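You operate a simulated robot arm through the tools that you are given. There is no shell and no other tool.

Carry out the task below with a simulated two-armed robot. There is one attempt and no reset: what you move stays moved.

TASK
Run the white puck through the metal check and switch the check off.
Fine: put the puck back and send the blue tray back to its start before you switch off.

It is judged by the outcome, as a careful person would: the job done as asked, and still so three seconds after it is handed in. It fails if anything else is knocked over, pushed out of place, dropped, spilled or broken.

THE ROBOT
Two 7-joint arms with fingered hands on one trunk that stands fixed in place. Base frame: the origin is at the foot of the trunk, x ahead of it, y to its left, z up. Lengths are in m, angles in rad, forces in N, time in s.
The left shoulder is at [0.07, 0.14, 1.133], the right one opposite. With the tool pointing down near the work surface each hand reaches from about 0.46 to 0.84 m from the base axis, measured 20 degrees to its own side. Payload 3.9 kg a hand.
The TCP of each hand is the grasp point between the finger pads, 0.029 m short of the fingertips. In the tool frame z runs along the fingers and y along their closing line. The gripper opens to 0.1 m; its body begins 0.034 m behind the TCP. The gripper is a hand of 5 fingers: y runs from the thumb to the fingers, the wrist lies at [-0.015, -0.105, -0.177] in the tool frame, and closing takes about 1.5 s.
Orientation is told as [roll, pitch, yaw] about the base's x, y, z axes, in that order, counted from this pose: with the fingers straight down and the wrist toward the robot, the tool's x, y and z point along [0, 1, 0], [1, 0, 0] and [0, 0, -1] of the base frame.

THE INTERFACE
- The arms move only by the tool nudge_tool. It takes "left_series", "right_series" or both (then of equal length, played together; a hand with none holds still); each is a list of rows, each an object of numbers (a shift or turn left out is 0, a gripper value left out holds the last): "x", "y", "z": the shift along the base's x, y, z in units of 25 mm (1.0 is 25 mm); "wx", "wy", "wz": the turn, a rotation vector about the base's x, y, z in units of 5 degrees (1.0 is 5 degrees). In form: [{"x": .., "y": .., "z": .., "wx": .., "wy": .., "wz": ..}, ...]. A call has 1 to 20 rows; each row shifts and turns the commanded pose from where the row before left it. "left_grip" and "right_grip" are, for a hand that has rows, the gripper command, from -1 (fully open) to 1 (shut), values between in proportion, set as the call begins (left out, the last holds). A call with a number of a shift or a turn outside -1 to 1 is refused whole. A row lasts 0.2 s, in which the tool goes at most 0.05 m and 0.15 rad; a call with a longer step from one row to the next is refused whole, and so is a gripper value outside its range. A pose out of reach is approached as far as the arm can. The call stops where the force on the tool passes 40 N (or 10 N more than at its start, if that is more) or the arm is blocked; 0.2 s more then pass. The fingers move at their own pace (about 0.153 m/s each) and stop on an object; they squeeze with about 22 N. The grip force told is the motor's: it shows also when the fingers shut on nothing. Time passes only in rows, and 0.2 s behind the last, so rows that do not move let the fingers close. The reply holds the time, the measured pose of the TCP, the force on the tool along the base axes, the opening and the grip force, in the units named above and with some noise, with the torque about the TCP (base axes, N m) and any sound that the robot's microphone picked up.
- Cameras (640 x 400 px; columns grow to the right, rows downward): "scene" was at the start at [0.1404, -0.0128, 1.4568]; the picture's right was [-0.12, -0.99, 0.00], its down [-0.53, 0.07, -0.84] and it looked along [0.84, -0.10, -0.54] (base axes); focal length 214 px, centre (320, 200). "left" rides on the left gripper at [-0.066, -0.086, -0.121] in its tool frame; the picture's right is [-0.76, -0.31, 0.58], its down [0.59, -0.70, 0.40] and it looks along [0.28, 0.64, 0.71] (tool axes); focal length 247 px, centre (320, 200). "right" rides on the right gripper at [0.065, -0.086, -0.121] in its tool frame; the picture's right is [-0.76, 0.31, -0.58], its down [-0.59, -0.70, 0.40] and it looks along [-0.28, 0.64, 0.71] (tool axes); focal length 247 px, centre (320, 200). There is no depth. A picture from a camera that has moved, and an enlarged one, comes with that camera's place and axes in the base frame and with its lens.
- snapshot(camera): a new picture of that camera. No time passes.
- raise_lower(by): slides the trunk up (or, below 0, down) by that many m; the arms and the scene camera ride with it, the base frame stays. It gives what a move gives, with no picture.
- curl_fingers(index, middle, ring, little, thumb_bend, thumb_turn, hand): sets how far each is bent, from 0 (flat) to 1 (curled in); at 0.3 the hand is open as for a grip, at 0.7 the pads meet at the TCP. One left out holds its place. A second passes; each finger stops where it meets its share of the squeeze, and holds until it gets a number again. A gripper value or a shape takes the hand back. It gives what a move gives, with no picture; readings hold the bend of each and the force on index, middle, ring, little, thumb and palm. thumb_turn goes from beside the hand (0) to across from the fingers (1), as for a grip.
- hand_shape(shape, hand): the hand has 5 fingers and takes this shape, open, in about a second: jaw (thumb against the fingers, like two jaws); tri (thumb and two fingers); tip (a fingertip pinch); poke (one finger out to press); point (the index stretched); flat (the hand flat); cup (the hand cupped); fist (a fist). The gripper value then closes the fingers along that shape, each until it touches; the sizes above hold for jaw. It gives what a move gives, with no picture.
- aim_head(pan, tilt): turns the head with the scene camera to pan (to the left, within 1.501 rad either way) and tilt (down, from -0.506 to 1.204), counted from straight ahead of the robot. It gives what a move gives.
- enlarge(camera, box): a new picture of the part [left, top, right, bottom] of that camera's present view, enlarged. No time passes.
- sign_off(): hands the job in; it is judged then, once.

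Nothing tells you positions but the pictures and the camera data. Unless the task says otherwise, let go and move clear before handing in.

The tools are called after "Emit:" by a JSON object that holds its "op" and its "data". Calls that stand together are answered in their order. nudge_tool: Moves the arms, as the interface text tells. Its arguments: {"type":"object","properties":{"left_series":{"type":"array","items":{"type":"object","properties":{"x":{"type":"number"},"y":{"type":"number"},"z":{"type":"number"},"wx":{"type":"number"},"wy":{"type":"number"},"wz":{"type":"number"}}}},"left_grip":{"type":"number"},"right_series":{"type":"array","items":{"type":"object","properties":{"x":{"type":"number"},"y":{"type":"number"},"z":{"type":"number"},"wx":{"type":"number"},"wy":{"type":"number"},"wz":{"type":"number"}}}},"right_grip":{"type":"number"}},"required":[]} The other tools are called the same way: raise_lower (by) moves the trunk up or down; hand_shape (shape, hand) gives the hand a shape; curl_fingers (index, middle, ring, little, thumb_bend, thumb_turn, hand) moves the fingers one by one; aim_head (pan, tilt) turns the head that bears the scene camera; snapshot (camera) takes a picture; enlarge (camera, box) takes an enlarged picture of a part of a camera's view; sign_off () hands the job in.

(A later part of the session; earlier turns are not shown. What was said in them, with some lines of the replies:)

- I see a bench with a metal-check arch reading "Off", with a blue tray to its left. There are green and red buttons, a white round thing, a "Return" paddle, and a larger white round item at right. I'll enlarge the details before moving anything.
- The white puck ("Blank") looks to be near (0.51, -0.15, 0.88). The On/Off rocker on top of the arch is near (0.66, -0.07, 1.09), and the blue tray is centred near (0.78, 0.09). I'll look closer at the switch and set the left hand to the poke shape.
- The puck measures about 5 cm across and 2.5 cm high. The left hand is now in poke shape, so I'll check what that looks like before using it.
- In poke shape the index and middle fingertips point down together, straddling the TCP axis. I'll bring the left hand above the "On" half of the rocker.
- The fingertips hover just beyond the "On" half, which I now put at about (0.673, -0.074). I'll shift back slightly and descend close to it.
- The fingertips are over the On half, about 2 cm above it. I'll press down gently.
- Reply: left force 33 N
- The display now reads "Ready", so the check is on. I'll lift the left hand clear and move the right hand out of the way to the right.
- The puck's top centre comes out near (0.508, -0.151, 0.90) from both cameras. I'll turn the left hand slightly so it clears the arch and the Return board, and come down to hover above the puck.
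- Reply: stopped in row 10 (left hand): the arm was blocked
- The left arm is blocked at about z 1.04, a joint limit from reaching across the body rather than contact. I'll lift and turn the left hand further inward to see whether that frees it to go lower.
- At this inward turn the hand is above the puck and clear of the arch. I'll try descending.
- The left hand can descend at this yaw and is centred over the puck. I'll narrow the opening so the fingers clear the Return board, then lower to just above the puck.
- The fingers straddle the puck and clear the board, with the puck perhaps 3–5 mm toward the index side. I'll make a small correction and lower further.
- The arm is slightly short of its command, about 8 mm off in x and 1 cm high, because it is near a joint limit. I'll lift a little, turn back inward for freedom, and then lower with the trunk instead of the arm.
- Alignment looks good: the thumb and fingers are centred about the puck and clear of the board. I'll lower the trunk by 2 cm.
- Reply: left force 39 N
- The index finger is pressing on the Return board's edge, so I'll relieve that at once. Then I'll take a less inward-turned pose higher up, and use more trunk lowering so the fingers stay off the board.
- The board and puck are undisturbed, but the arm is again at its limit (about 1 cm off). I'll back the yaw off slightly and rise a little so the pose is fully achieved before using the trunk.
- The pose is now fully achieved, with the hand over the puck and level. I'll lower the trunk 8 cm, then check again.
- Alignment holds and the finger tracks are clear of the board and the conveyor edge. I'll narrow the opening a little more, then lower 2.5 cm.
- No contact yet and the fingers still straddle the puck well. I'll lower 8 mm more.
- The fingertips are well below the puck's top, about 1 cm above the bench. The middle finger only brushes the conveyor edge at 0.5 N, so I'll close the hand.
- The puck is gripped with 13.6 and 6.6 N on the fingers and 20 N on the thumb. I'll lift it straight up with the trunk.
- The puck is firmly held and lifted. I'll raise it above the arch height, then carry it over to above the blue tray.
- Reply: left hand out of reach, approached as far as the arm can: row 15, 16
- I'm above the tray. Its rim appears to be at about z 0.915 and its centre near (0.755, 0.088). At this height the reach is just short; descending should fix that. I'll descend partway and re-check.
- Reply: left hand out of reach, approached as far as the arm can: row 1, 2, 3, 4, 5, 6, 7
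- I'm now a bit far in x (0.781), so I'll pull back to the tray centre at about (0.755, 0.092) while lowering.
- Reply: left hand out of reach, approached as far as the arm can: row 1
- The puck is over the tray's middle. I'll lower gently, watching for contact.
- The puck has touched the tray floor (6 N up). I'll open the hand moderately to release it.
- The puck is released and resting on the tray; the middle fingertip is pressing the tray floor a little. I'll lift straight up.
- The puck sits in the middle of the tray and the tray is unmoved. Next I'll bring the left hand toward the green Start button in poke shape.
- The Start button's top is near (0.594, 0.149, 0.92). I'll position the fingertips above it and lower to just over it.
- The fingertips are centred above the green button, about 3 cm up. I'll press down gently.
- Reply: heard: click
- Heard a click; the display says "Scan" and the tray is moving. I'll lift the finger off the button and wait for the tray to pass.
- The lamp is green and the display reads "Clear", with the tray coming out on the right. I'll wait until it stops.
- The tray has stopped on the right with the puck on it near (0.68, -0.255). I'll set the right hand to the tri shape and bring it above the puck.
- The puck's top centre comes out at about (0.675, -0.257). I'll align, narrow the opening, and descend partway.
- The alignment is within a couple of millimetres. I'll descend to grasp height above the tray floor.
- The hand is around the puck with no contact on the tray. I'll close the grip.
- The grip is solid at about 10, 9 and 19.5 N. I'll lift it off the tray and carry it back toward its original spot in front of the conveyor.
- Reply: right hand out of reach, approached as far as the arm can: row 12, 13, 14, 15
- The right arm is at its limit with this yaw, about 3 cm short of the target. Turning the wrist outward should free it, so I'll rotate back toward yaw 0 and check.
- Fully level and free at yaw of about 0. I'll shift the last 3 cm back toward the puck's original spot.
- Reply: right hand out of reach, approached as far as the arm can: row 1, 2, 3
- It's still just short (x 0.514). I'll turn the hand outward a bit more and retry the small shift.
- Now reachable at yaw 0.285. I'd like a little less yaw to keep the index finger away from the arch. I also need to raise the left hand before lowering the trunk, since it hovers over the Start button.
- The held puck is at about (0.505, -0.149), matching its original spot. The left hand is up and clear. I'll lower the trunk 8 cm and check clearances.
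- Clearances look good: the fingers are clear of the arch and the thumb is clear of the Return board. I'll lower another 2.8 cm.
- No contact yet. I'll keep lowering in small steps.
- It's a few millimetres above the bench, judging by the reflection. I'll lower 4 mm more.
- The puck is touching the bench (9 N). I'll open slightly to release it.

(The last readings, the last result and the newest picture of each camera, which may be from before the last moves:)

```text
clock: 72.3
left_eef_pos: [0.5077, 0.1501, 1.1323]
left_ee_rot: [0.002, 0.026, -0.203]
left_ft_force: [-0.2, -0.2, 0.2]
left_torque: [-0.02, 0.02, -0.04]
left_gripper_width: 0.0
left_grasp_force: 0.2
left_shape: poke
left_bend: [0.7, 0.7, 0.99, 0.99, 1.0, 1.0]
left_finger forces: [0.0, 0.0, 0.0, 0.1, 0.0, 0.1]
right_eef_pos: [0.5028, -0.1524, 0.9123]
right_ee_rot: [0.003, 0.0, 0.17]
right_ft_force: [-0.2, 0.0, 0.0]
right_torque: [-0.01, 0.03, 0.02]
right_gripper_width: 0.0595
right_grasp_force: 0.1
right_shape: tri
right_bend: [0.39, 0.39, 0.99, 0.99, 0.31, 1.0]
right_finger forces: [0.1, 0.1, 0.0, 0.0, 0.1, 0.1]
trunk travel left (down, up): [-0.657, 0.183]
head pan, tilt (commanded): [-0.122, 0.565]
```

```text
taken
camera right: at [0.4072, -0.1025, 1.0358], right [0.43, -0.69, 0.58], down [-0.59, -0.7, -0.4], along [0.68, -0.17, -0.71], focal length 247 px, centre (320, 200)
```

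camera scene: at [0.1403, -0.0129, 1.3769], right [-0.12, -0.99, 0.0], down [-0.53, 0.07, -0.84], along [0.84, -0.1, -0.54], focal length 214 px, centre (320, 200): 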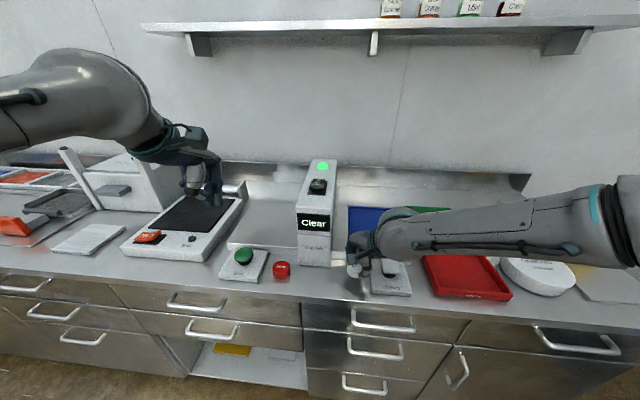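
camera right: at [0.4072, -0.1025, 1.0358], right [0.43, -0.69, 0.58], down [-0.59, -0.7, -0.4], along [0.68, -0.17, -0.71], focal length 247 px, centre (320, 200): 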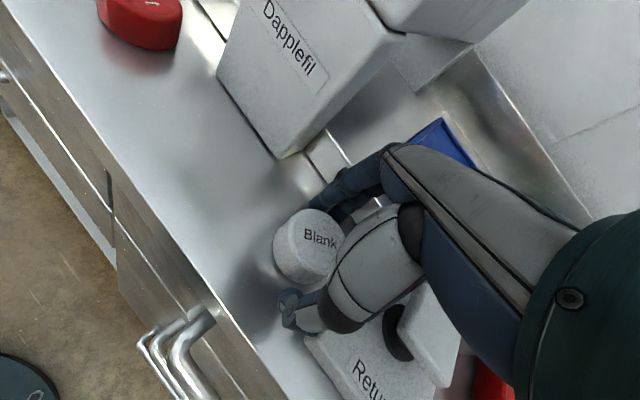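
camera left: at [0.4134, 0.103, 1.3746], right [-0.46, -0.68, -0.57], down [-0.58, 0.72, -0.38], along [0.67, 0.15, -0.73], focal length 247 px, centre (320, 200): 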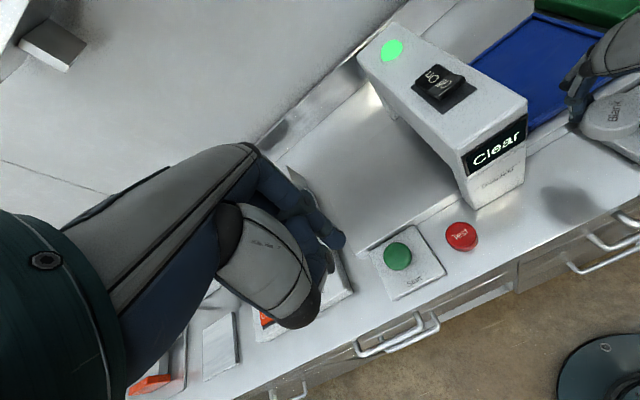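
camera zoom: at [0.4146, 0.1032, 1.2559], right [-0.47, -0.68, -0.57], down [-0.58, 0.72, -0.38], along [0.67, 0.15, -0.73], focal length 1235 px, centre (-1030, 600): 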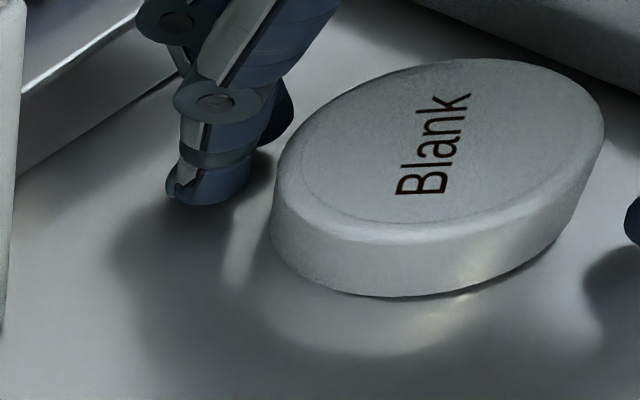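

Released cleanly. I'll raise the trunk straight up to its starting height and compare the puck's place with the original picture.

Emit:
{"op": "raise_lower", "data": {"by": 0.118}}

Emit:
{"op": "enlarge", "data": {"camera": "scene", "box": [325, 260, 425, 325]}}

Emit:
{"op": "snapshot", "data": {"camera": "right"}}

Emit:
{"op": "snapshot", "data": {"camera": "scene"}}

```text
clock: 73.8
left_eef_pos: [0.5075, 0.1495, 1.2511]
left_ee_rot: [0.001, 0.025, -0.203]
left_ft_force: [-0.4, -0.3, -0.3]
left_torque: [-0.01, -0.02, -0.02]
left_gripper_width: 0.0002
left_grasp_force: 0.0
left_shape: poke
left_bend: [0.7, 0.7, 0.99, 0.99, 1.0, 1.0]
left_finger forces: [0.0, 0.0, 0.1, 0.0, 0.0, 0.1]
right_eef_pos: [0.5026, -0.1525, 1.0321]
right_ee_rot: [0.003, -0.001, 0.17]
right_ft_force: [0.3, 0.2, -0.4]
right_torque: [0.04, -0.02, -0.06]
right_gripper_width: 0.06
right_grasp_force: 0.1
right_shape: tri
right_bend: [0.39, 0.39, 0.99, 0.99, 0.31, 1.0]
right_finger forces: [0.0, 0.0, 0.0, 0.0, 0.1, 0.0]
trunk travel left (down, up): [-0.775, 0.065]
head pan, tilt (commanded): [-0.122, 0.565]
```

```text
6.15 times, centred on (375, 292) of scene
camera zoom: at [0.1406, -0.0128, 1.4568], right [-0.12, -0.99, 0.0], down [-0.53, 0.07, -0.84], along [0.84, -0.1, -0.54], focal length 1320 px, centre (-18, -369)
```

zoom: 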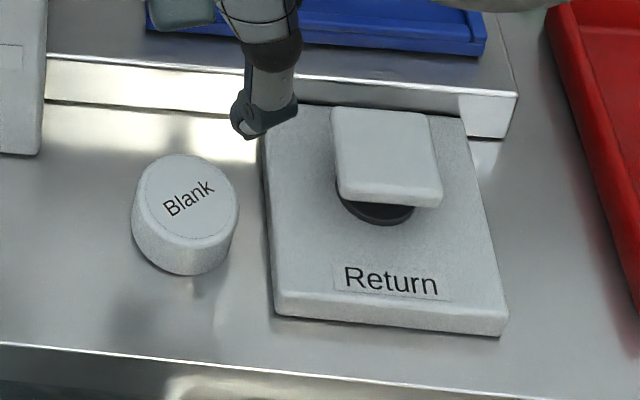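

```text
taken
camera right: at [0.4072, -0.1025, 1.1539], right [0.43, -0.69, 0.58], down [-0.59, -0.7, -0.4], along [0.68, -0.17, -0.71], focal length 247 px, centre (320, 200)
```

right: 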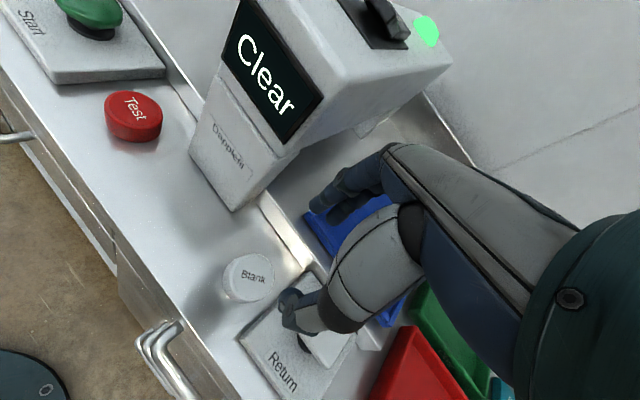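

```text
taken
camera scene: at [0.1406, -0.0128, 1.4568], right [-0.12, -0.99, 0.0], down [-0.53, 0.07, -0.84], along [0.84, -0.1, -0.54], focal length 214 px, centre (320, 200)
```

scene: 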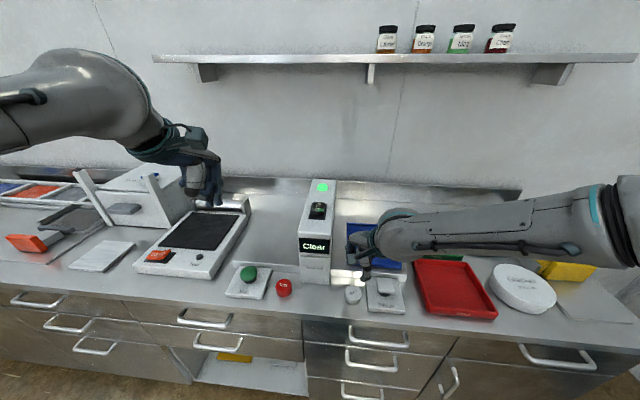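

The puck is back within about 5 mm of where it started. Next is the Return button, top at about (0.503, -0.247, 0.92); I'll move the right hand over it in poke shape.

Emit:
{"op": "nudge_tool", "data": {"right_series": [{"z": 0.6}, {"z": 0.6, "y": -0.4}, {"y": -0.8}, {"y": -0.8}, {"y": -0.8}, {"y": -0.8}, {"y": -0.18}]}}

Emit:
{"op": "hand_shape", "data": {"hand": "right", "shape": "poke"}}

Emit:
{"op": "snapshot", "data": {"camera": "right"}}

Emit:
{"op": "enlarge", "data": {"camera": "scene", "box": [320, 200, 440, 320]}}

```text
clock: 75.4
left_eef_pos: [0.5065, 0.151, 1.2504]
left_ee_rot: [0.003, 0.026, -0.202]
left_ft_force: [0.4, 0.3, -0.6]
left_torque: [0.02, 0.02, -0.01]
left_gripper_width: 0.0
left_grasp_force: 0.0
left_shape: poke
left_bend: [0.7, 0.7, 0.99, 0.99, 1.0, 1.0]
left_finger forces: [0.1, 0.1, 0.0, 0.1, 0.0, 0.0]
right_eef_pos: [0.5029, -0.2469, 1.0613]
right_ee_rot: [0.0, 0.0, 0.17]
right_ft_force: [0.1, 0.5, -0.9]
right_torque: [0.0, -0.01, -0.01]
right_gripper_width: 0.0598
right_grasp_force: 0.1
right_shape: tri
right_bend: [0.39, 0.39, 0.99, 0.99, 0.3, 1.0]
right_finger forces: [0.1, 0.0, 0.1, 0.1, 0.1, 0.0]
trunk travel left (down, up): [-0.775, 0.065]
head pan, tilt (commanded): [-0.122, 0.565]
```

```text
clock: 76.3
left_eef_pos: [0.5071, 0.1513, 1.2517]
left_ee_rot: [0.003, 0.025, -0.202]
left_ft_force: [-1.0, 0.8, -0.4]
left_torque: [0.02, 0.0, 0.01]
left_gripper_width: 0.0
left_grasp_force: 0.0
left_shape: poke
left_bend: [0.7, 0.7, 0.99, 0.99, 1.0, 1.0]
left_finger forces: [0.0, 0.1, 0.1, 0.0, 0.0, 0.0]
right_eef_pos: [0.5024, -0.2469, 1.0613]
right_ee_rot: [0.002, 0.0, 0.17]
right_ft_force: [0.0, 0.3, -0.3]
right_torque: [-0.01, -0.01, 0.04]
right_gripper_width: 0.0002
right_grasp_force: 0.0
right_shape: poke
right_bend: [0.7, 0.7, 0.99, 0.99, 1.0, 1.0]
right_finger forces: [0.1, 0.0, 0.0, 0.1, 0.0, 0.0]
trunk travel left (down, up): [-0.775, 0.065]
head pan, tilt (commanded): [-0.122, 0.565]
```

```text
taken
camera right: at [0.4077, -0.1972, 1.1842], right [0.43, -0.69, 0.58], down [-0.59, -0.7, -0.4], along [0.68, -0.17, -0.71], focal length 247 px, centre (320, 200)
```

right: 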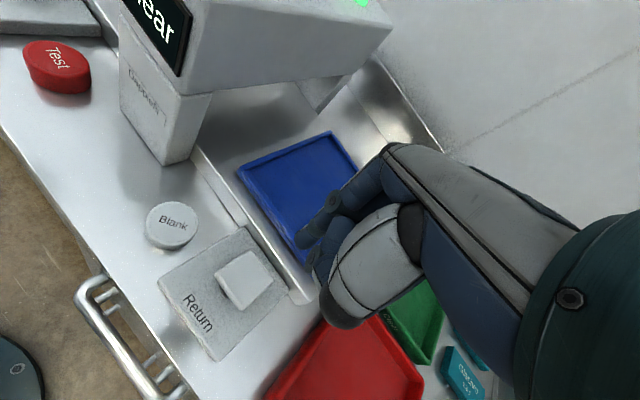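

```text
3.33 times, centred on (380, 260) of scene
camera zoom: at [0.1404, -0.0129, 1.4568], right [-0.12, -0.99, 0.0], down [-0.53, 0.07, -0.84], along [0.84, -0.1, -0.54], focal length 715 px, centre (120, 0)
```

zoom: 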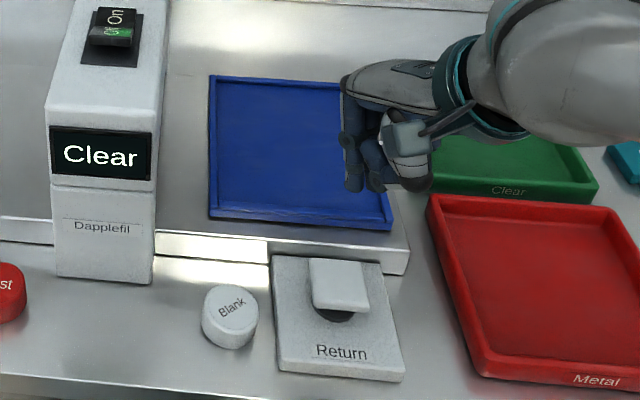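

The fingertip is aligned over the Return knob. I'll descend close to it.

Emit:
{"op": "nudge_tool", "data": {"right_series": [{"z": -0.8, "y": 0.04}, {"z": -0.8}, {"z": -0.8}, {"z": -0.8}]}}

Emit:
{"op": "snapshot", "data": {"camera": "right"}}

Emit:
{"op": "enlarge", "data": {"camera": "scene", "box": [320, 200, 440, 320]}}

```text
clock: 77.3
left_eef_pos: [0.5074, 0.152, 1.2494]
left_ee_rot: [0.001, 0.024, -0.203]
left_ft_force: [-0.2, 0.5, 0.1]
left_torque: [0.01, 0.0, 0.0]
left_gripper_width: 0.0
left_grasp_force: 0.1
left_shape: poke
left_bend: [0.7, 0.7, 0.99, 0.99, 1.0, 1.0]
left_finger forces: [0.0, 0.0, 0.0, 0.1, 0.1, 0.0]
right_eef_pos: [0.5027, -0.2469, 0.9824]
right_ee_rot: [0.001, 0.0, 0.171]
right_ft_force: [-0.1, 0.8, 0.0]
right_torque: [-0.04, 0.01, -0.02]
right_gripper_width: 0.0001
right_grasp_force: 0.2
right_shape: poke
right_bend: [0.7, 0.7, 0.99, 0.99, 1.0, 1.0]
right_finger forces: [0.1, 0.1, 0.0, 0.0, 0.1, 0.0]
trunk travel left (down, up): [-0.775, 0.065]
head pan, tilt (commanded): [-0.122, 0.565]
```

```text
taken
camera right: at [0.4072, -0.1963, 1.1041], right [0.43, -0.69, 0.58], down [-0.59, -0.7, -0.4], along [0.68, -0.17, -0.71], focal length 247 px, centre (320, 200)
```

right: 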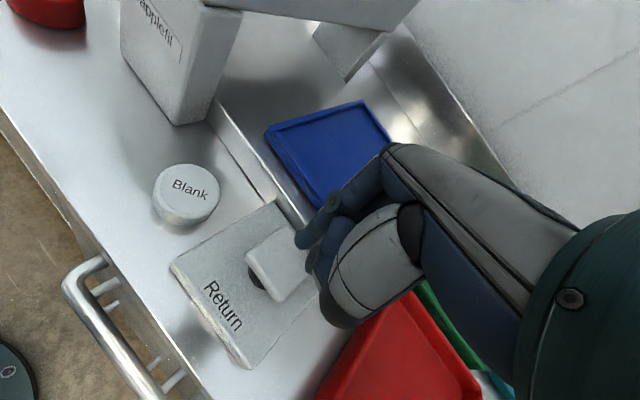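

```text
3.33 times, centred on (380, 260) of scene
camera zoom: at [0.141, -0.0122, 1.4568], right [-0.12, -0.99, 0.0], down [-0.53, 0.06, -0.84], along [0.84, -0.1, -0.54], focal length 715 px, centre (120, 0)
```

zoom: 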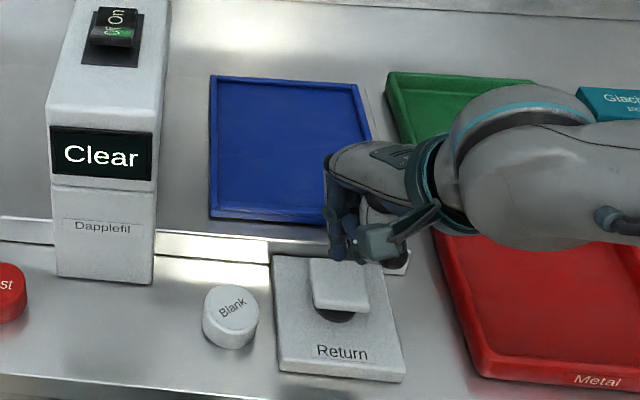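

About 3 cm above the knob and centred. I'll press gently.

Emit:
{"op": "nudge_tool", "data": {"right_series": [{"z": -0.3}, {"z": -0.3}, {"z": -0.2}, {"z": -0.2}, {"z": -0.2}, {"z": -0.2}]}}

Emit:
{"op": "snapshot", "data": {"camera": "scene"}}

```text
clock: 78.7
left_eef_pos: [0.5075, 0.15, 1.2502]
left_ee_rot: [0.002, 0.023, -0.202]
left_ft_force: [0.4, -0.2, 0.8]
left_torque: [-0.02, 0.0, -0.01]
left_gripper_width: 0.0
left_grasp_force: 0.1
left_shape: poke
left_bend: [0.7, 0.7, 0.99, 0.99, 1.0, 1.0]
left_finger forces: [0.0, 0.0, 0.1, 0.0, 0.1, 0.0]
right_eef_pos: [0.5039, -0.2463, 0.9472]
right_ee_rot: [0.002, -0.002, 0.172]
right_ft_force: [-0.6, -1.0, 4.9]
right_torque: [-0.11, -0.03, 0.01]
right_gripper_width: 0.0002
right_grasp_force: 0.0
right_shape: poke
right_bend: [0.7, 0.7, 0.99, 0.99, 1.0, 1.0]
right_finger forces: [0.1, 5.2, 0.2, 0.0, 0.0, 0.1]
trunk travel left (down, up): [-0.775, 0.065]
head pan, tilt (commanded): [-0.122, 0.565]
heard: click
```

```text
taken
camera scene: at [0.14, -0.0125, 1.4569], right [-0.12, -0.99, 0.0], down [-0.53, 0.07, -0.84], along [0.84, -0.1, -0.54], focal length 214 px, centre (320, 200)
```

scene: 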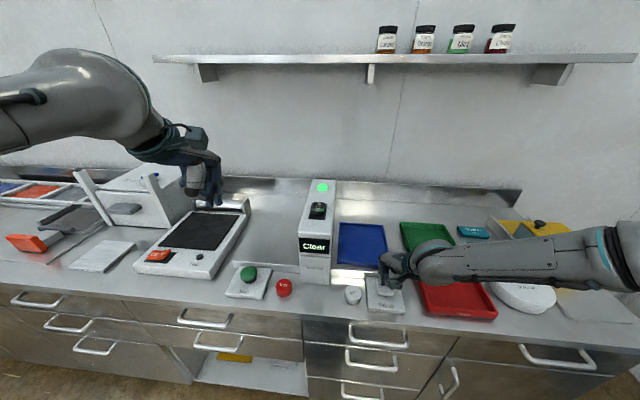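

Heard a click and the tray has begun moving left. I'll lift off and wait for the tray to reach its start.

Emit:
{"op": "nudge_tool", "data": {"right_series": [{"z": 0.5}, {"z": 0.8}, {"z": 0.8}, {"z": 0.8}, {"z": 0.8}, {"z": 0}, {"z": 0}, {"z": 0}, {"z": 0}, {"z": 0}, {"z": 0}, {"z": 0}, {"z": 0}, {"z": 0}, {"z": 0}, {"z": 0}, {"z": 0}, {"z": 0}, {"z": 0}, {"z": 0}]}}

Emit:
{"op": "snapshot", "data": {"camera": "scene"}}

Emit:
{"op": "enlarge", "data": {"camera": "scene", "box": [210, 170, 420, 320]}}

```text
clock: 82.9
left_eef_pos: [0.5076, 0.1505, 1.2503]
left_ee_rot: [0.001, 0.024, -0.203]
left_ft_force: [-1.0, 0.7, -0.2]
left_torque: [-0.01, 0.01, 0.0]
left_gripper_width: 0.0
left_grasp_force: 0.1
left_shape: poke
left_bend: [0.7, 0.7, 0.99, 0.99, 1.0, 1.0]
left_finger forces: [0.1, 0.1, 0.1, 0.1, 0.1, 0.0]
right_eef_pos: [0.5036, -0.2453, 0.9902]
right_ee_rot: [0.003, -0.001, 0.172]
right_ft_force: [-1.2, -0.3, 0.3]
right_torque: [0.02, -0.04, 0.03]
right_gripper_width: 0.0002
right_grasp_force: 0.1
right_shape: poke
right_bend: [0.7, 0.7, 0.99, 0.99, 1.0, 1.0]
right_finger forces: [0.0, 0.0, 0.0, 0.1, 0.0, 0.0]
right hand out of reach, approached as far as the arm can: row 3, 4, 5
trunk travel left (down, up): [-0.775, 0.065]
head pan, tilt (commanded): [-0.122, 0.565]
```

```text
taken
camera scene: at [0.1404, -0.0128, 1.4568], right [-0.12, -0.99, 0.0], down [-0.53, 0.07, -0.84], along [0.84, -0.1, -0.54], focal length 214 px, centre (320, 200)
```

scene: 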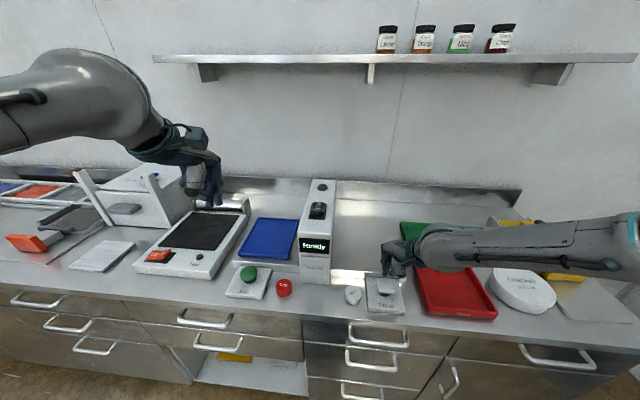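

```text
2.67 times, centred on (315, 245) of scene
camera zoom: at [0.1404, -0.0128, 1.4568], right [-0.12, -0.99, 0.0], down [-0.53, 0.07, -0.84], along [0.84, -0.1, -0.54], focal length 572 px, centre (333, 80)
```

zoom: 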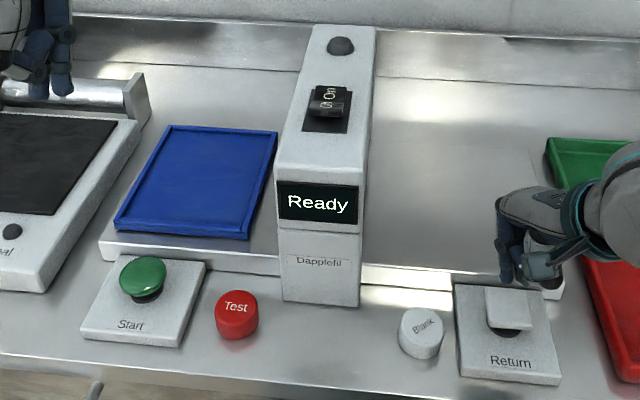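

The tray is back at its start exactly as before and the display reads "Ready". Now I'll bring the left hand in poke shape above the "Off" half of the rocker.

Emit:
{"op": "nudge_tool", "data": {"left_series": [{"x": 0.467, "y": -0.79, "z": -0.25}, {"x": 0.467, "y": -0.79, "z": -0.25}, {"x": 0.467, "y": -0.79, "z": -0.25}, {"x": 0.467, "y": -0.79, "z": -0.25}, {"x": 0.467, "y": -0.79, "z": -0.25}, {"x": 0.467, "y": -0.79, "z": -0.25}, {"x": 0.467, "y": -0.79, "z": -0.25}, {"x": 0.467, "y": -0.79, "z": -0.25}, {"x": 0.467, "y": -0.79, "z": -0.25}, {"x": 0.467, "y": -0.79, "z": -0.25}, {"x": 0.467, "y": -0.79, "z": -0.25}, {"z": 0}]}}

Emit:
{"op": "snapshot", "data": {"camera": "left"}}

Emit:
{"op": "enlarge", "data": {"camera": "scene", "box": [270, 120, 370, 260]}}

```text
clock: 85.5
left_eef_pos: [0.6364, -0.0646, 1.1811]
left_ee_rot: [0.002, 0.022, -0.203]
left_ft_force: [-0.5, 0.4, -0.3]
left_torque: [0.01, 0.0, 0.02]
left_gripper_width: 0.0001
left_grasp_force: 0.1
left_shape: poke
left_bend: [0.7, 0.7, 0.99, 0.99, 1.0, 1.0]
left_finger forces: [0.1, 0.0, 0.0, 0.0, 0.1, 0.1]
right_eef_pos: [0.5016, -0.2439, 0.989]
right_ee_rot: [0.0, 0.0, 0.17]
right_ft_force: [-0.1, -0.2, 0.1]
right_torque: [0.02, 0.02, -0.03]
right_gripper_width: 0.0
right_grasp_force: 0.0
right_shape: poke
right_bend: [0.7, 0.7, 0.99, 0.99, 1.0, 1.0]
right_finger forces: [0.0, 0.1, 0.0, 0.0, 0.0, 0.0]
trunk travel left (down, up): [-0.775, 0.065]
head pan, tilt (commanded): [-0.122, 0.565]
```

```text
taken
camera left: at [0.5431, -0.1127, 1.305], right [-0.47, -0.68, -0.57], down [-0.58, 0.72, -0.38], along [0.67, 0.15, -0.73], focal length 247 px, centre (320, 200)
```

left: 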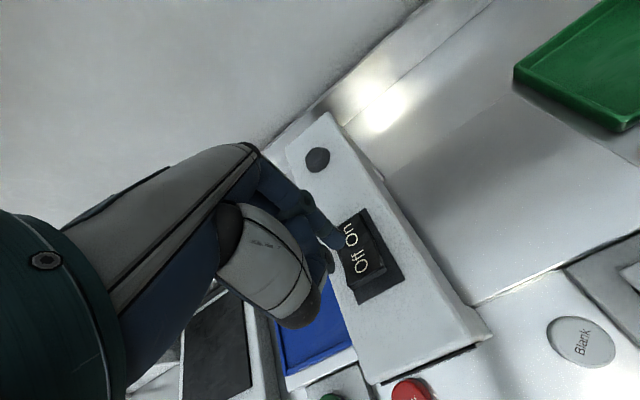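

```text
2.86 times, centred on (320, 190) of scene
camera zoom: at [0.1398, -0.0122, 1.4569], right [-0.12, -0.99, 0.0], down [-0.53, 0.06, -0.84], along [0.84, -0.1, -0.54], focal length 613 px, centre (320, 229)
```

zoom: 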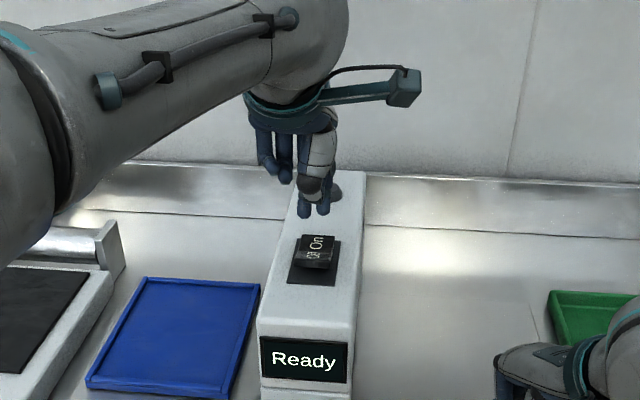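

The fingertips are over the Off half; only a tiny correction is needed. I'll descend and press.

Emit:
{"op": "nudge_tool", "data": {"left_series": [{"x": -0.12, "y": -0.1, "z": -0.5}, {"z": -0.6}, {"z": -0.4}, {"z": -0.2}, {"z": -0.2}, {"z": -0.2}, {"z": -0.2}]}}

Emit:
{"op": "enlarge", "data": {"camera": "scene", "box": [270, 120, 370, 260]}}

Emit:
{"op": "snapshot", "data": {"camera": "left"}}

```text
clock: 87.1
left_eef_pos: [0.6321, -0.0697, 1.1313]
left_ee_rot: [0.0, 0.01, -0.2]
left_ft_force: [5.9, -0.4, 23.3]
left_torque: [0.24, -0.2, -0.07]
left_gripper_width: 0.0
left_grasp_force: 0.2
left_shape: poke
left_bend: [0.7, 0.7, 0.99, 0.99, 1.0, 1.0]
left_finger forces: [0.1, 24.0, 0.0, 0.0, 0.0, 0.0]
right_eef_pos: [0.5003, -0.2436, 0.9913]
right_ee_rot: [0.002, -0.001, 0.171]
right_ft_force: [1.0, 0.2, -0.5]
right_torque: [0.01, -0.03, 0.0]
right_gripper_width: 0.0001
right_grasp_force: 0.0
right_shape: poke
right_bend: [0.7, 0.7, 0.99, 0.99, 1.0, 1.0]
right_finger forces: [0.0, 0.0, 0.0, 0.0, 0.1, 0.1]
trunk travel left (down, up): [-0.775, 0.065]
head pan, tilt (commanded): [-0.122, 0.565]
```

```text
2.86 times, centred on (320, 190) of scene
camera zoom: at [0.1371, -0.0125, 1.4576], right [-0.12, -0.99, 0.0], down [-0.53, 0.07, -0.85], along [0.84, -0.1, -0.53], focal length 613 px, centre (320, 229)
```

zoom: 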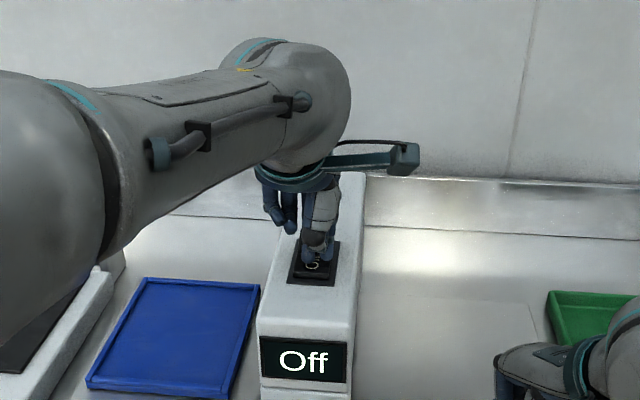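

```text
taken
camera left: at [0.5376, -0.1158, 1.2545], right [-0.46, -0.68, -0.57], down [-0.58, 0.72, -0.39], along [0.68, 0.15, -0.72], focal length 247 px, centre (320, 200)
```

left: 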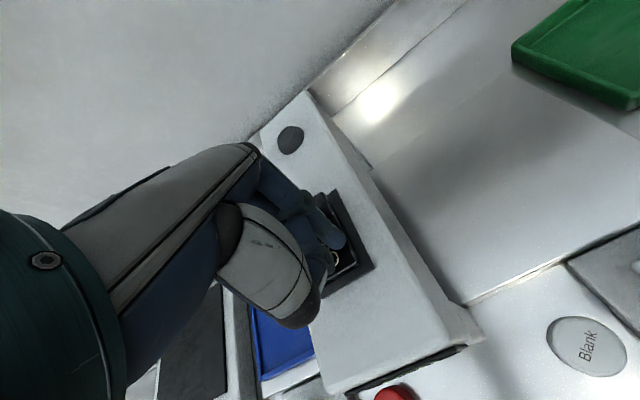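

The display reads "Off". I'll lift the left hand off and retreat both hands clear of the bench.

Emit:
{"op": "nudge_tool", "data": {"left_series": [{"z": 0.5}, {"z": 0.8}, {"z": 0.8}, {"z": 0.8}, {"z": 0.8}, {"z": 0.6}]}}

Emit:
{"op": "nudge_tool", "data": {"left_series": [{"x": -0.4, "y": 0.8, "z": 0.3}, {"x": -0.4, "y": 0.8, "z": 0.3}, {"x": -0.4, "y": 0.8, "z": 0.3}, {"x": -0.4, "y": 0.8, "z": 0.3}, {"x": -0.4, "y": 0.8, "z": 0.3}, {"x": -0.4, "y": 0.8, "z": 0.3}, {"x": -0.4, "y": 0.8, "z": 0.3}, {"x": -0.4, "y": 0.8, "z": 0.3}, {"x": -0.4, "y": 0.8, "z": 0.3}, {"x": -0.4, "y": 0.8, "z": 0.3}], "right_series": [{"y": -0.3, "z": 0.4}, {"y": -0.4, "z": 0.7}, {"y": -0.4, "z": 0.7}, {"y": -0.4, "z": 0.7}, {"y": -0.4, "z": 0.7}, {"y": -0.4, "z": 0.7}, {"y": -0.4, "z": 0.7}, {"y": -0.4, "z": 0.7}, {"y": -0.4, "z": 0.7}, {"y": 0, "z": 0}]}}

Emit:
{"op": "snapshot", "data": {"camera": "scene"}}

Emit:
{"op": "enlarge", "data": {"camera": "scene", "box": [210, 170, 420, 320]}}

```text
clock: 88.5
left_eef_pos: [0.6329, -0.0707, 1.2316]
left_ee_rot: [0.001, 0.024, -0.202]
left_ft_force: [0.4, 0.5, 0.0]
left_torque: [0.01, 0.0, -0.01]
left_gripper_width: 0.0
left_grasp_force: 0.1
left_shape: poke
left_bend: [0.7, 0.7, 0.99, 0.99, 1.0, 1.0]
left_finger forces: [0.0, 0.0, 0.0, 0.0, 0.0, 0.0]
right_eef_pos: [0.5038, -0.2448, 0.9888]
right_ee_rot: [0.001, 0.0, 0.172]
right_ft_force: [-0.5, -0.3, 0.3]
right_torque: [-0.01, -0.01, 0.03]
right_gripper_width: 0.0001
right_grasp_force: 0.0
right_shape: poke
right_bend: [0.7, 0.7, 0.99, 0.99, 1.0, 1.0]
right_finger forces: [0.1, 0.1, 0.1, 0.0, 0.0, 0.1]
trunk travel left (down, up): [-0.775, 0.065]
head pan, tilt (commanded): [-0.122, 0.565]
```

```text
clock: 90.7
left_eef_pos: [0.5332, 0.1318, 1.3072]
left_ee_rot: [0.001, 0.023, -0.203]
left_ft_force: [-1.4, 0.0, -0.8]
left_torque: [-0.01, 0.01, 0.0]
left_gripper_width: 0.0
left_grasp_force: 0.1
left_shape: poke
left_bend: [0.7, 0.7, 0.99, 0.99, 1.0, 1.0]
left_finger forces: [0.0, 0.1, 0.0, 0.1, 0.0, 0.1]
right_eef_pos: [0.5027, -0.2436, 0.9903]
right_ee_rot: [-0.001, 0.0, 0.172]
right_ft_force: [-0.2, 0.3, -0.2]
right_torque: [-0.03, -0.01, 0.03]
right_gripper_width: 0.0001
right_grasp_force: 0.0
right_shape: poke
right_bend: [0.7, 0.7, 0.99, 0.99, 1.0, 1.0]
right_finger forces: [0.0, 0.1, 0.0, 0.0, 0.0, 0.0]
right hand out of reach, approached as far as the arm can: row 1, 2, 3, 4, 5, 6, 7, 8, 9
trunk travel left (down, up): [-0.775, 0.065]
head pan, tilt (commanded): [-0.122, 0.565]
```

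```text
taken
camera scene: at [0.1399, -0.0111, 1.4569], right [-0.12, -0.99, 0.0], down [-0.53, 0.06, -0.84], along [0.84, -0.1, -0.54], focal length 214 px, centre (320, 200)
```

scene: 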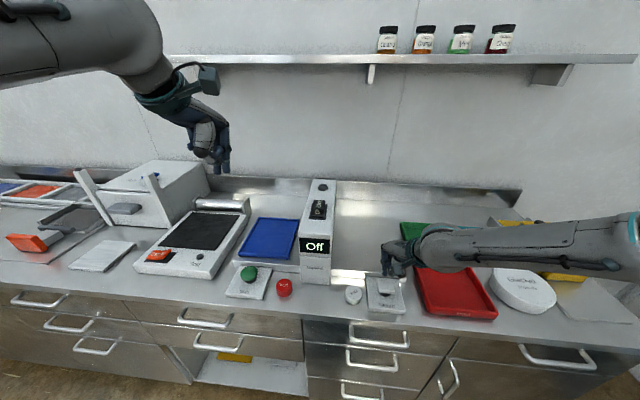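

```text
2.67 times, centred on (315, 245) of scene
camera zoom: at [0.1399, -0.0111, 1.4569], right [-0.12, -0.99, 0.0], down [-0.53, 0.06, -0.84], along [0.84, -0.1, -0.54], focal length 572 px, centre (333, 80)
```

zoom: 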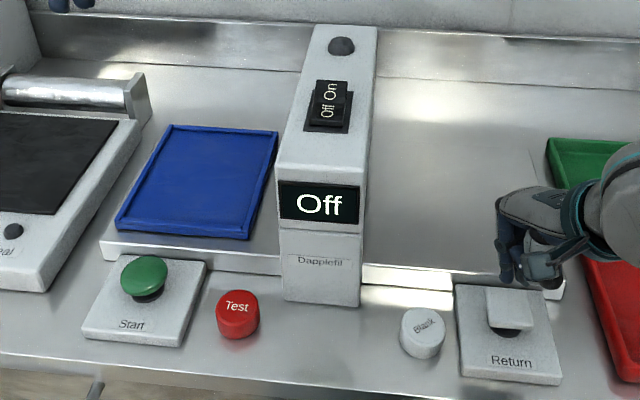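

The check is off, the tray is home and the puck is in place. The right arm is near a joint limit but hovers clear of the button; I'll raise the trunk a little, then ease it away with a slight outward turn.

Emit:
{"op": "raise_lower", "data": {"by": 0.06}}

Emit:
{"op": "nudge_tool", "data": {"right_series": [{"wz": 0.5}, {"wz": 0.5}, {"wz": 0.5}, {"wz": 0.5}, {"z": 0.4}, {"z": 0.4}, {"z": 0.4}, {"z": 0.4}]}}

Emit:
{"op": "snapshot", "data": {"camera": "scene"}}

```text
clock: 91.7
left_eef_pos: [0.5336, 0.1279, 1.3673]
left_ee_rot: [0.003, 0.026, -0.202]
left_ft_force: [-0.5, 1.3, 0.1]
left_torque: [0.03, 0.01, 0.02]
left_gripper_width: 0.0
left_grasp_force: 0.1
left_shape: poke
left_bend: [0.7, 0.7, 0.99, 0.99, 1.0, 1.0]
left_finger forces: [0.0, 0.0, 0.0, 0.0, 0.1, 0.0]
right_eef_pos: [0.5032, -0.2444, 1.049]
right_ee_rot: [0.002, 0.0, 0.171]
right_ft_force: [-1.2, 0.7, 0.0]
right_torque: [0.0, 0.02, -0.01]
right_gripper_width: 0.0003
right_grasp_force: 0.0
right_shape: poke
right_bend: [0.7, 0.7, 0.99, 0.99, 1.0, 1.0]
right_finger forces: [0.0, 0.0, 0.1, 0.1, 0.0, 0.1]
trunk travel left (down, up): [-0.835, 0.005]
head pan, tilt (commanded): [-0.122, 0.565]
```

```text
clock: 93.5
left_eef_pos: [0.535, 0.1292, 1.3661]
left_ee_rot: [0.004, 0.023, -0.201]
left_ft_force: [0.9, 0.3, 0.3]
left_torque: [0.05, 0.0, 0.01]
left_gripper_width: 0.0001
left_grasp_force: 0.1
left_shape: poke
left_bend: [0.7, 0.7, 0.99, 0.99, 1.0, 1.0]
left_finger forces: [0.0, 0.1, 0.1, 0.0, 0.1, 0.0]
right_eef_pos: [0.5042, -0.2458, 1.0894]
right_ee_rot: [-0.002, -0.001, 0.346]
right_ft_force: [-0.3, 0.5, 0.2]
right_torque: [0.03, -0.02, 0.01]
right_gripper_width: 0.0
right_grasp_force: 0.0
right_shape: poke
right_bend: [0.7, 0.7, 0.99, 0.99, 1.0, 1.0]
right_finger forces: [0.1, 0.1, 0.0, 0.0, 0.0, 0.0]
right hand out of reach, approached as far as the arm can: row 5
trunk travel left (down, up): [-0.835, 0.005]
head pan, tilt (commanded): [-0.122, 0.565]
```

```text
taken
camera scene: at [0.1403, -0.0135, 1.5168], right [-0.12, -0.99, 0.0], down [-0.53, 0.07, -0.84], along [0.84, -0.1, -0.54], focal length 214 px, centre (320, 200)
```

scene: 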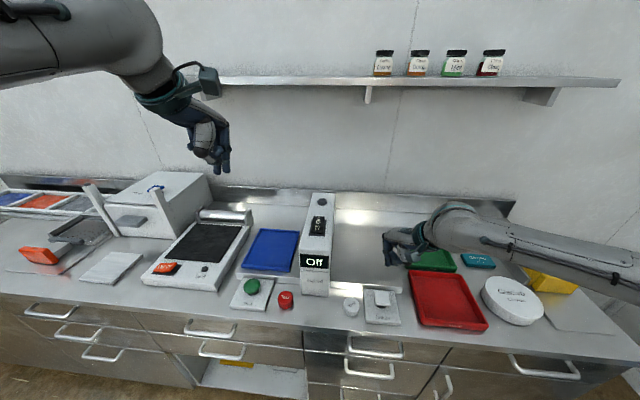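

The right hand is now rising freely. I'll take it up further and do a final check.

Emit:
{"op": "nudge_tool", "data": {"right_series": [{"z": 0.7}, {"z": 0.7}, {"z": 0.7}, {"z": 0.7}, {"z": 0.7}, {"z": 0.7}, {"z": 0}, {"z": 0}]}}

Emit:
{"op": "snapshot", "data": {"camera": "scene"}}

Emit:
{"op": "enlarge", "data": {"camera": "scene", "box": [220, 190, 420, 330]}}

Emit:
{"op": "enlarge", "data": {"camera": "scene", "box": [390, 200, 630, 350]}}

```text
clock: 95.3
left_eef_pos: [0.5339, 0.1289, 1.3658]
left_ee_rot: [0.001, 0.025, -0.202]
left_ft_force: [-0.5, 0.7, 0.2]
left_torque: [-0.02, -0.01, 0.0]
left_gripper_width: 0.0002
left_grasp_force: 0.1
left_shape: poke
left_bend: [0.7, 0.7, 0.99, 0.99, 1.0, 1.0]
left_finger forces: [0.0, 0.0, 0.0, 0.0, 0.0, 0.1]
right_eef_pos: [0.5023, -0.2444, 1.1943]
right_ee_rot: [0.001, -0.001, 0.346]
right_ft_force: [-0.5, 0.1, -0.3]
right_torque: [0.0, 0.04, 0.0]
right_gripper_width: 0.0
right_grasp_force: 0.0
right_shape: poke
right_bend: [0.7, 0.7, 0.99, 0.99, 1.0, 1.0]
right_finger forces: [0.0, 0.1, 0.0, 0.0, 0.0, 0.0]
trunk travel left (down, up): [-0.835, 0.005]
head pan, tilt (commanded): [-0.122, 0.565]
```

```text
taken
camera scene: at [0.1405, -0.0129, 1.5168], right [-0.12, -0.99, 0.0], down [-0.53, 0.07, -0.84], along [0.84, -0.1, -0.54], focal length 214 px, centre (320, 200)
```

scene: 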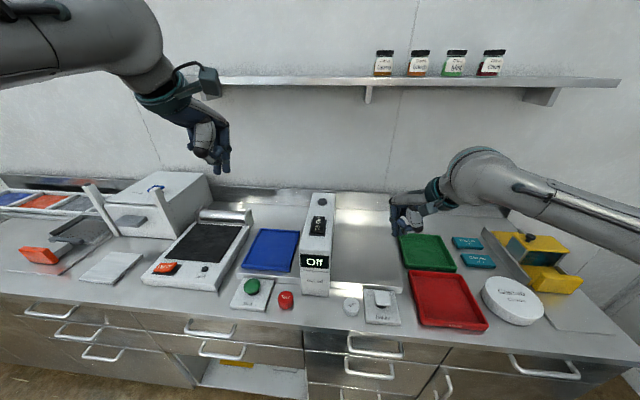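

```text
2.86 times, centred on (320, 260) of scene
camera zoom: at [0.1405, -0.0129, 1.5168], right [-0.12, -0.99, 0.0], down [-0.53, 0.07, -0.84], along [0.84, -0.1, -0.54], focal length 613 px, centre (320, 29)
```

zoom: 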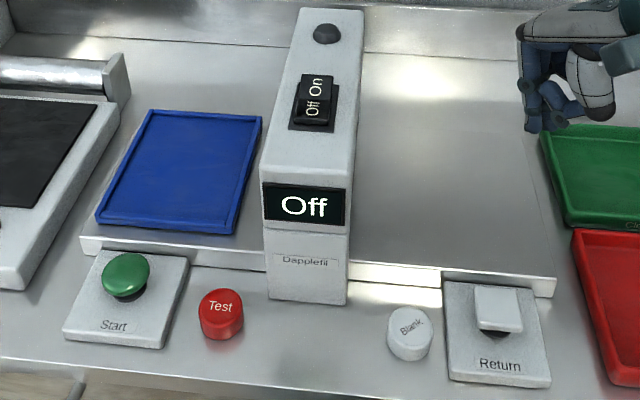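

```text
2.67 times, centred on (510, 275) of scene
camera zoom: at [0.1405, -0.0129, 1.5168], right [-0.12, -0.99, 0.0], down [-0.53, 0.07, -0.84], along [0.84, -0.1, -0.54], focal length 572 px, centre (-187, 0)
```

zoom: 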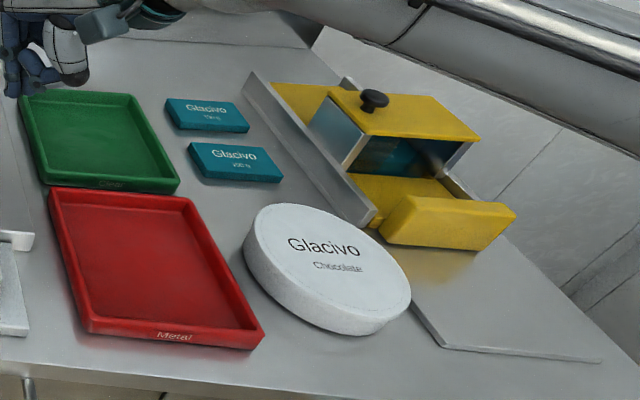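

Everything is in order. The puck ran through with a "Clear" result and is back in its place, the blue tray is at its start, and the display reads "Off". All other items are undisturbed and both hands are clear, so I'm handing it in.

Emit:
{"op": "sign_off", "data": {}}

```text
The job is handed in.
```

The white "Blank" puck went through the metal check and read "Clear" with the green lamp. I then put the puck back, sent the blue tray back to its start, and switched the check off. The display reads "Off".

- **Puck position:** it sits within about 5 mm of where it started, with its label turned about 35 degrees from its original direction.
- **Return button board:** while I was first reaching for the puck, the left index finger pressed on the edge of the board under the Return button with about 37 N. I lifted off at once, and the board and button looked unmoved afterwards.

Nothing else on the bench looks knocked over or shifted in the final pictures, and both hands are clear of it.
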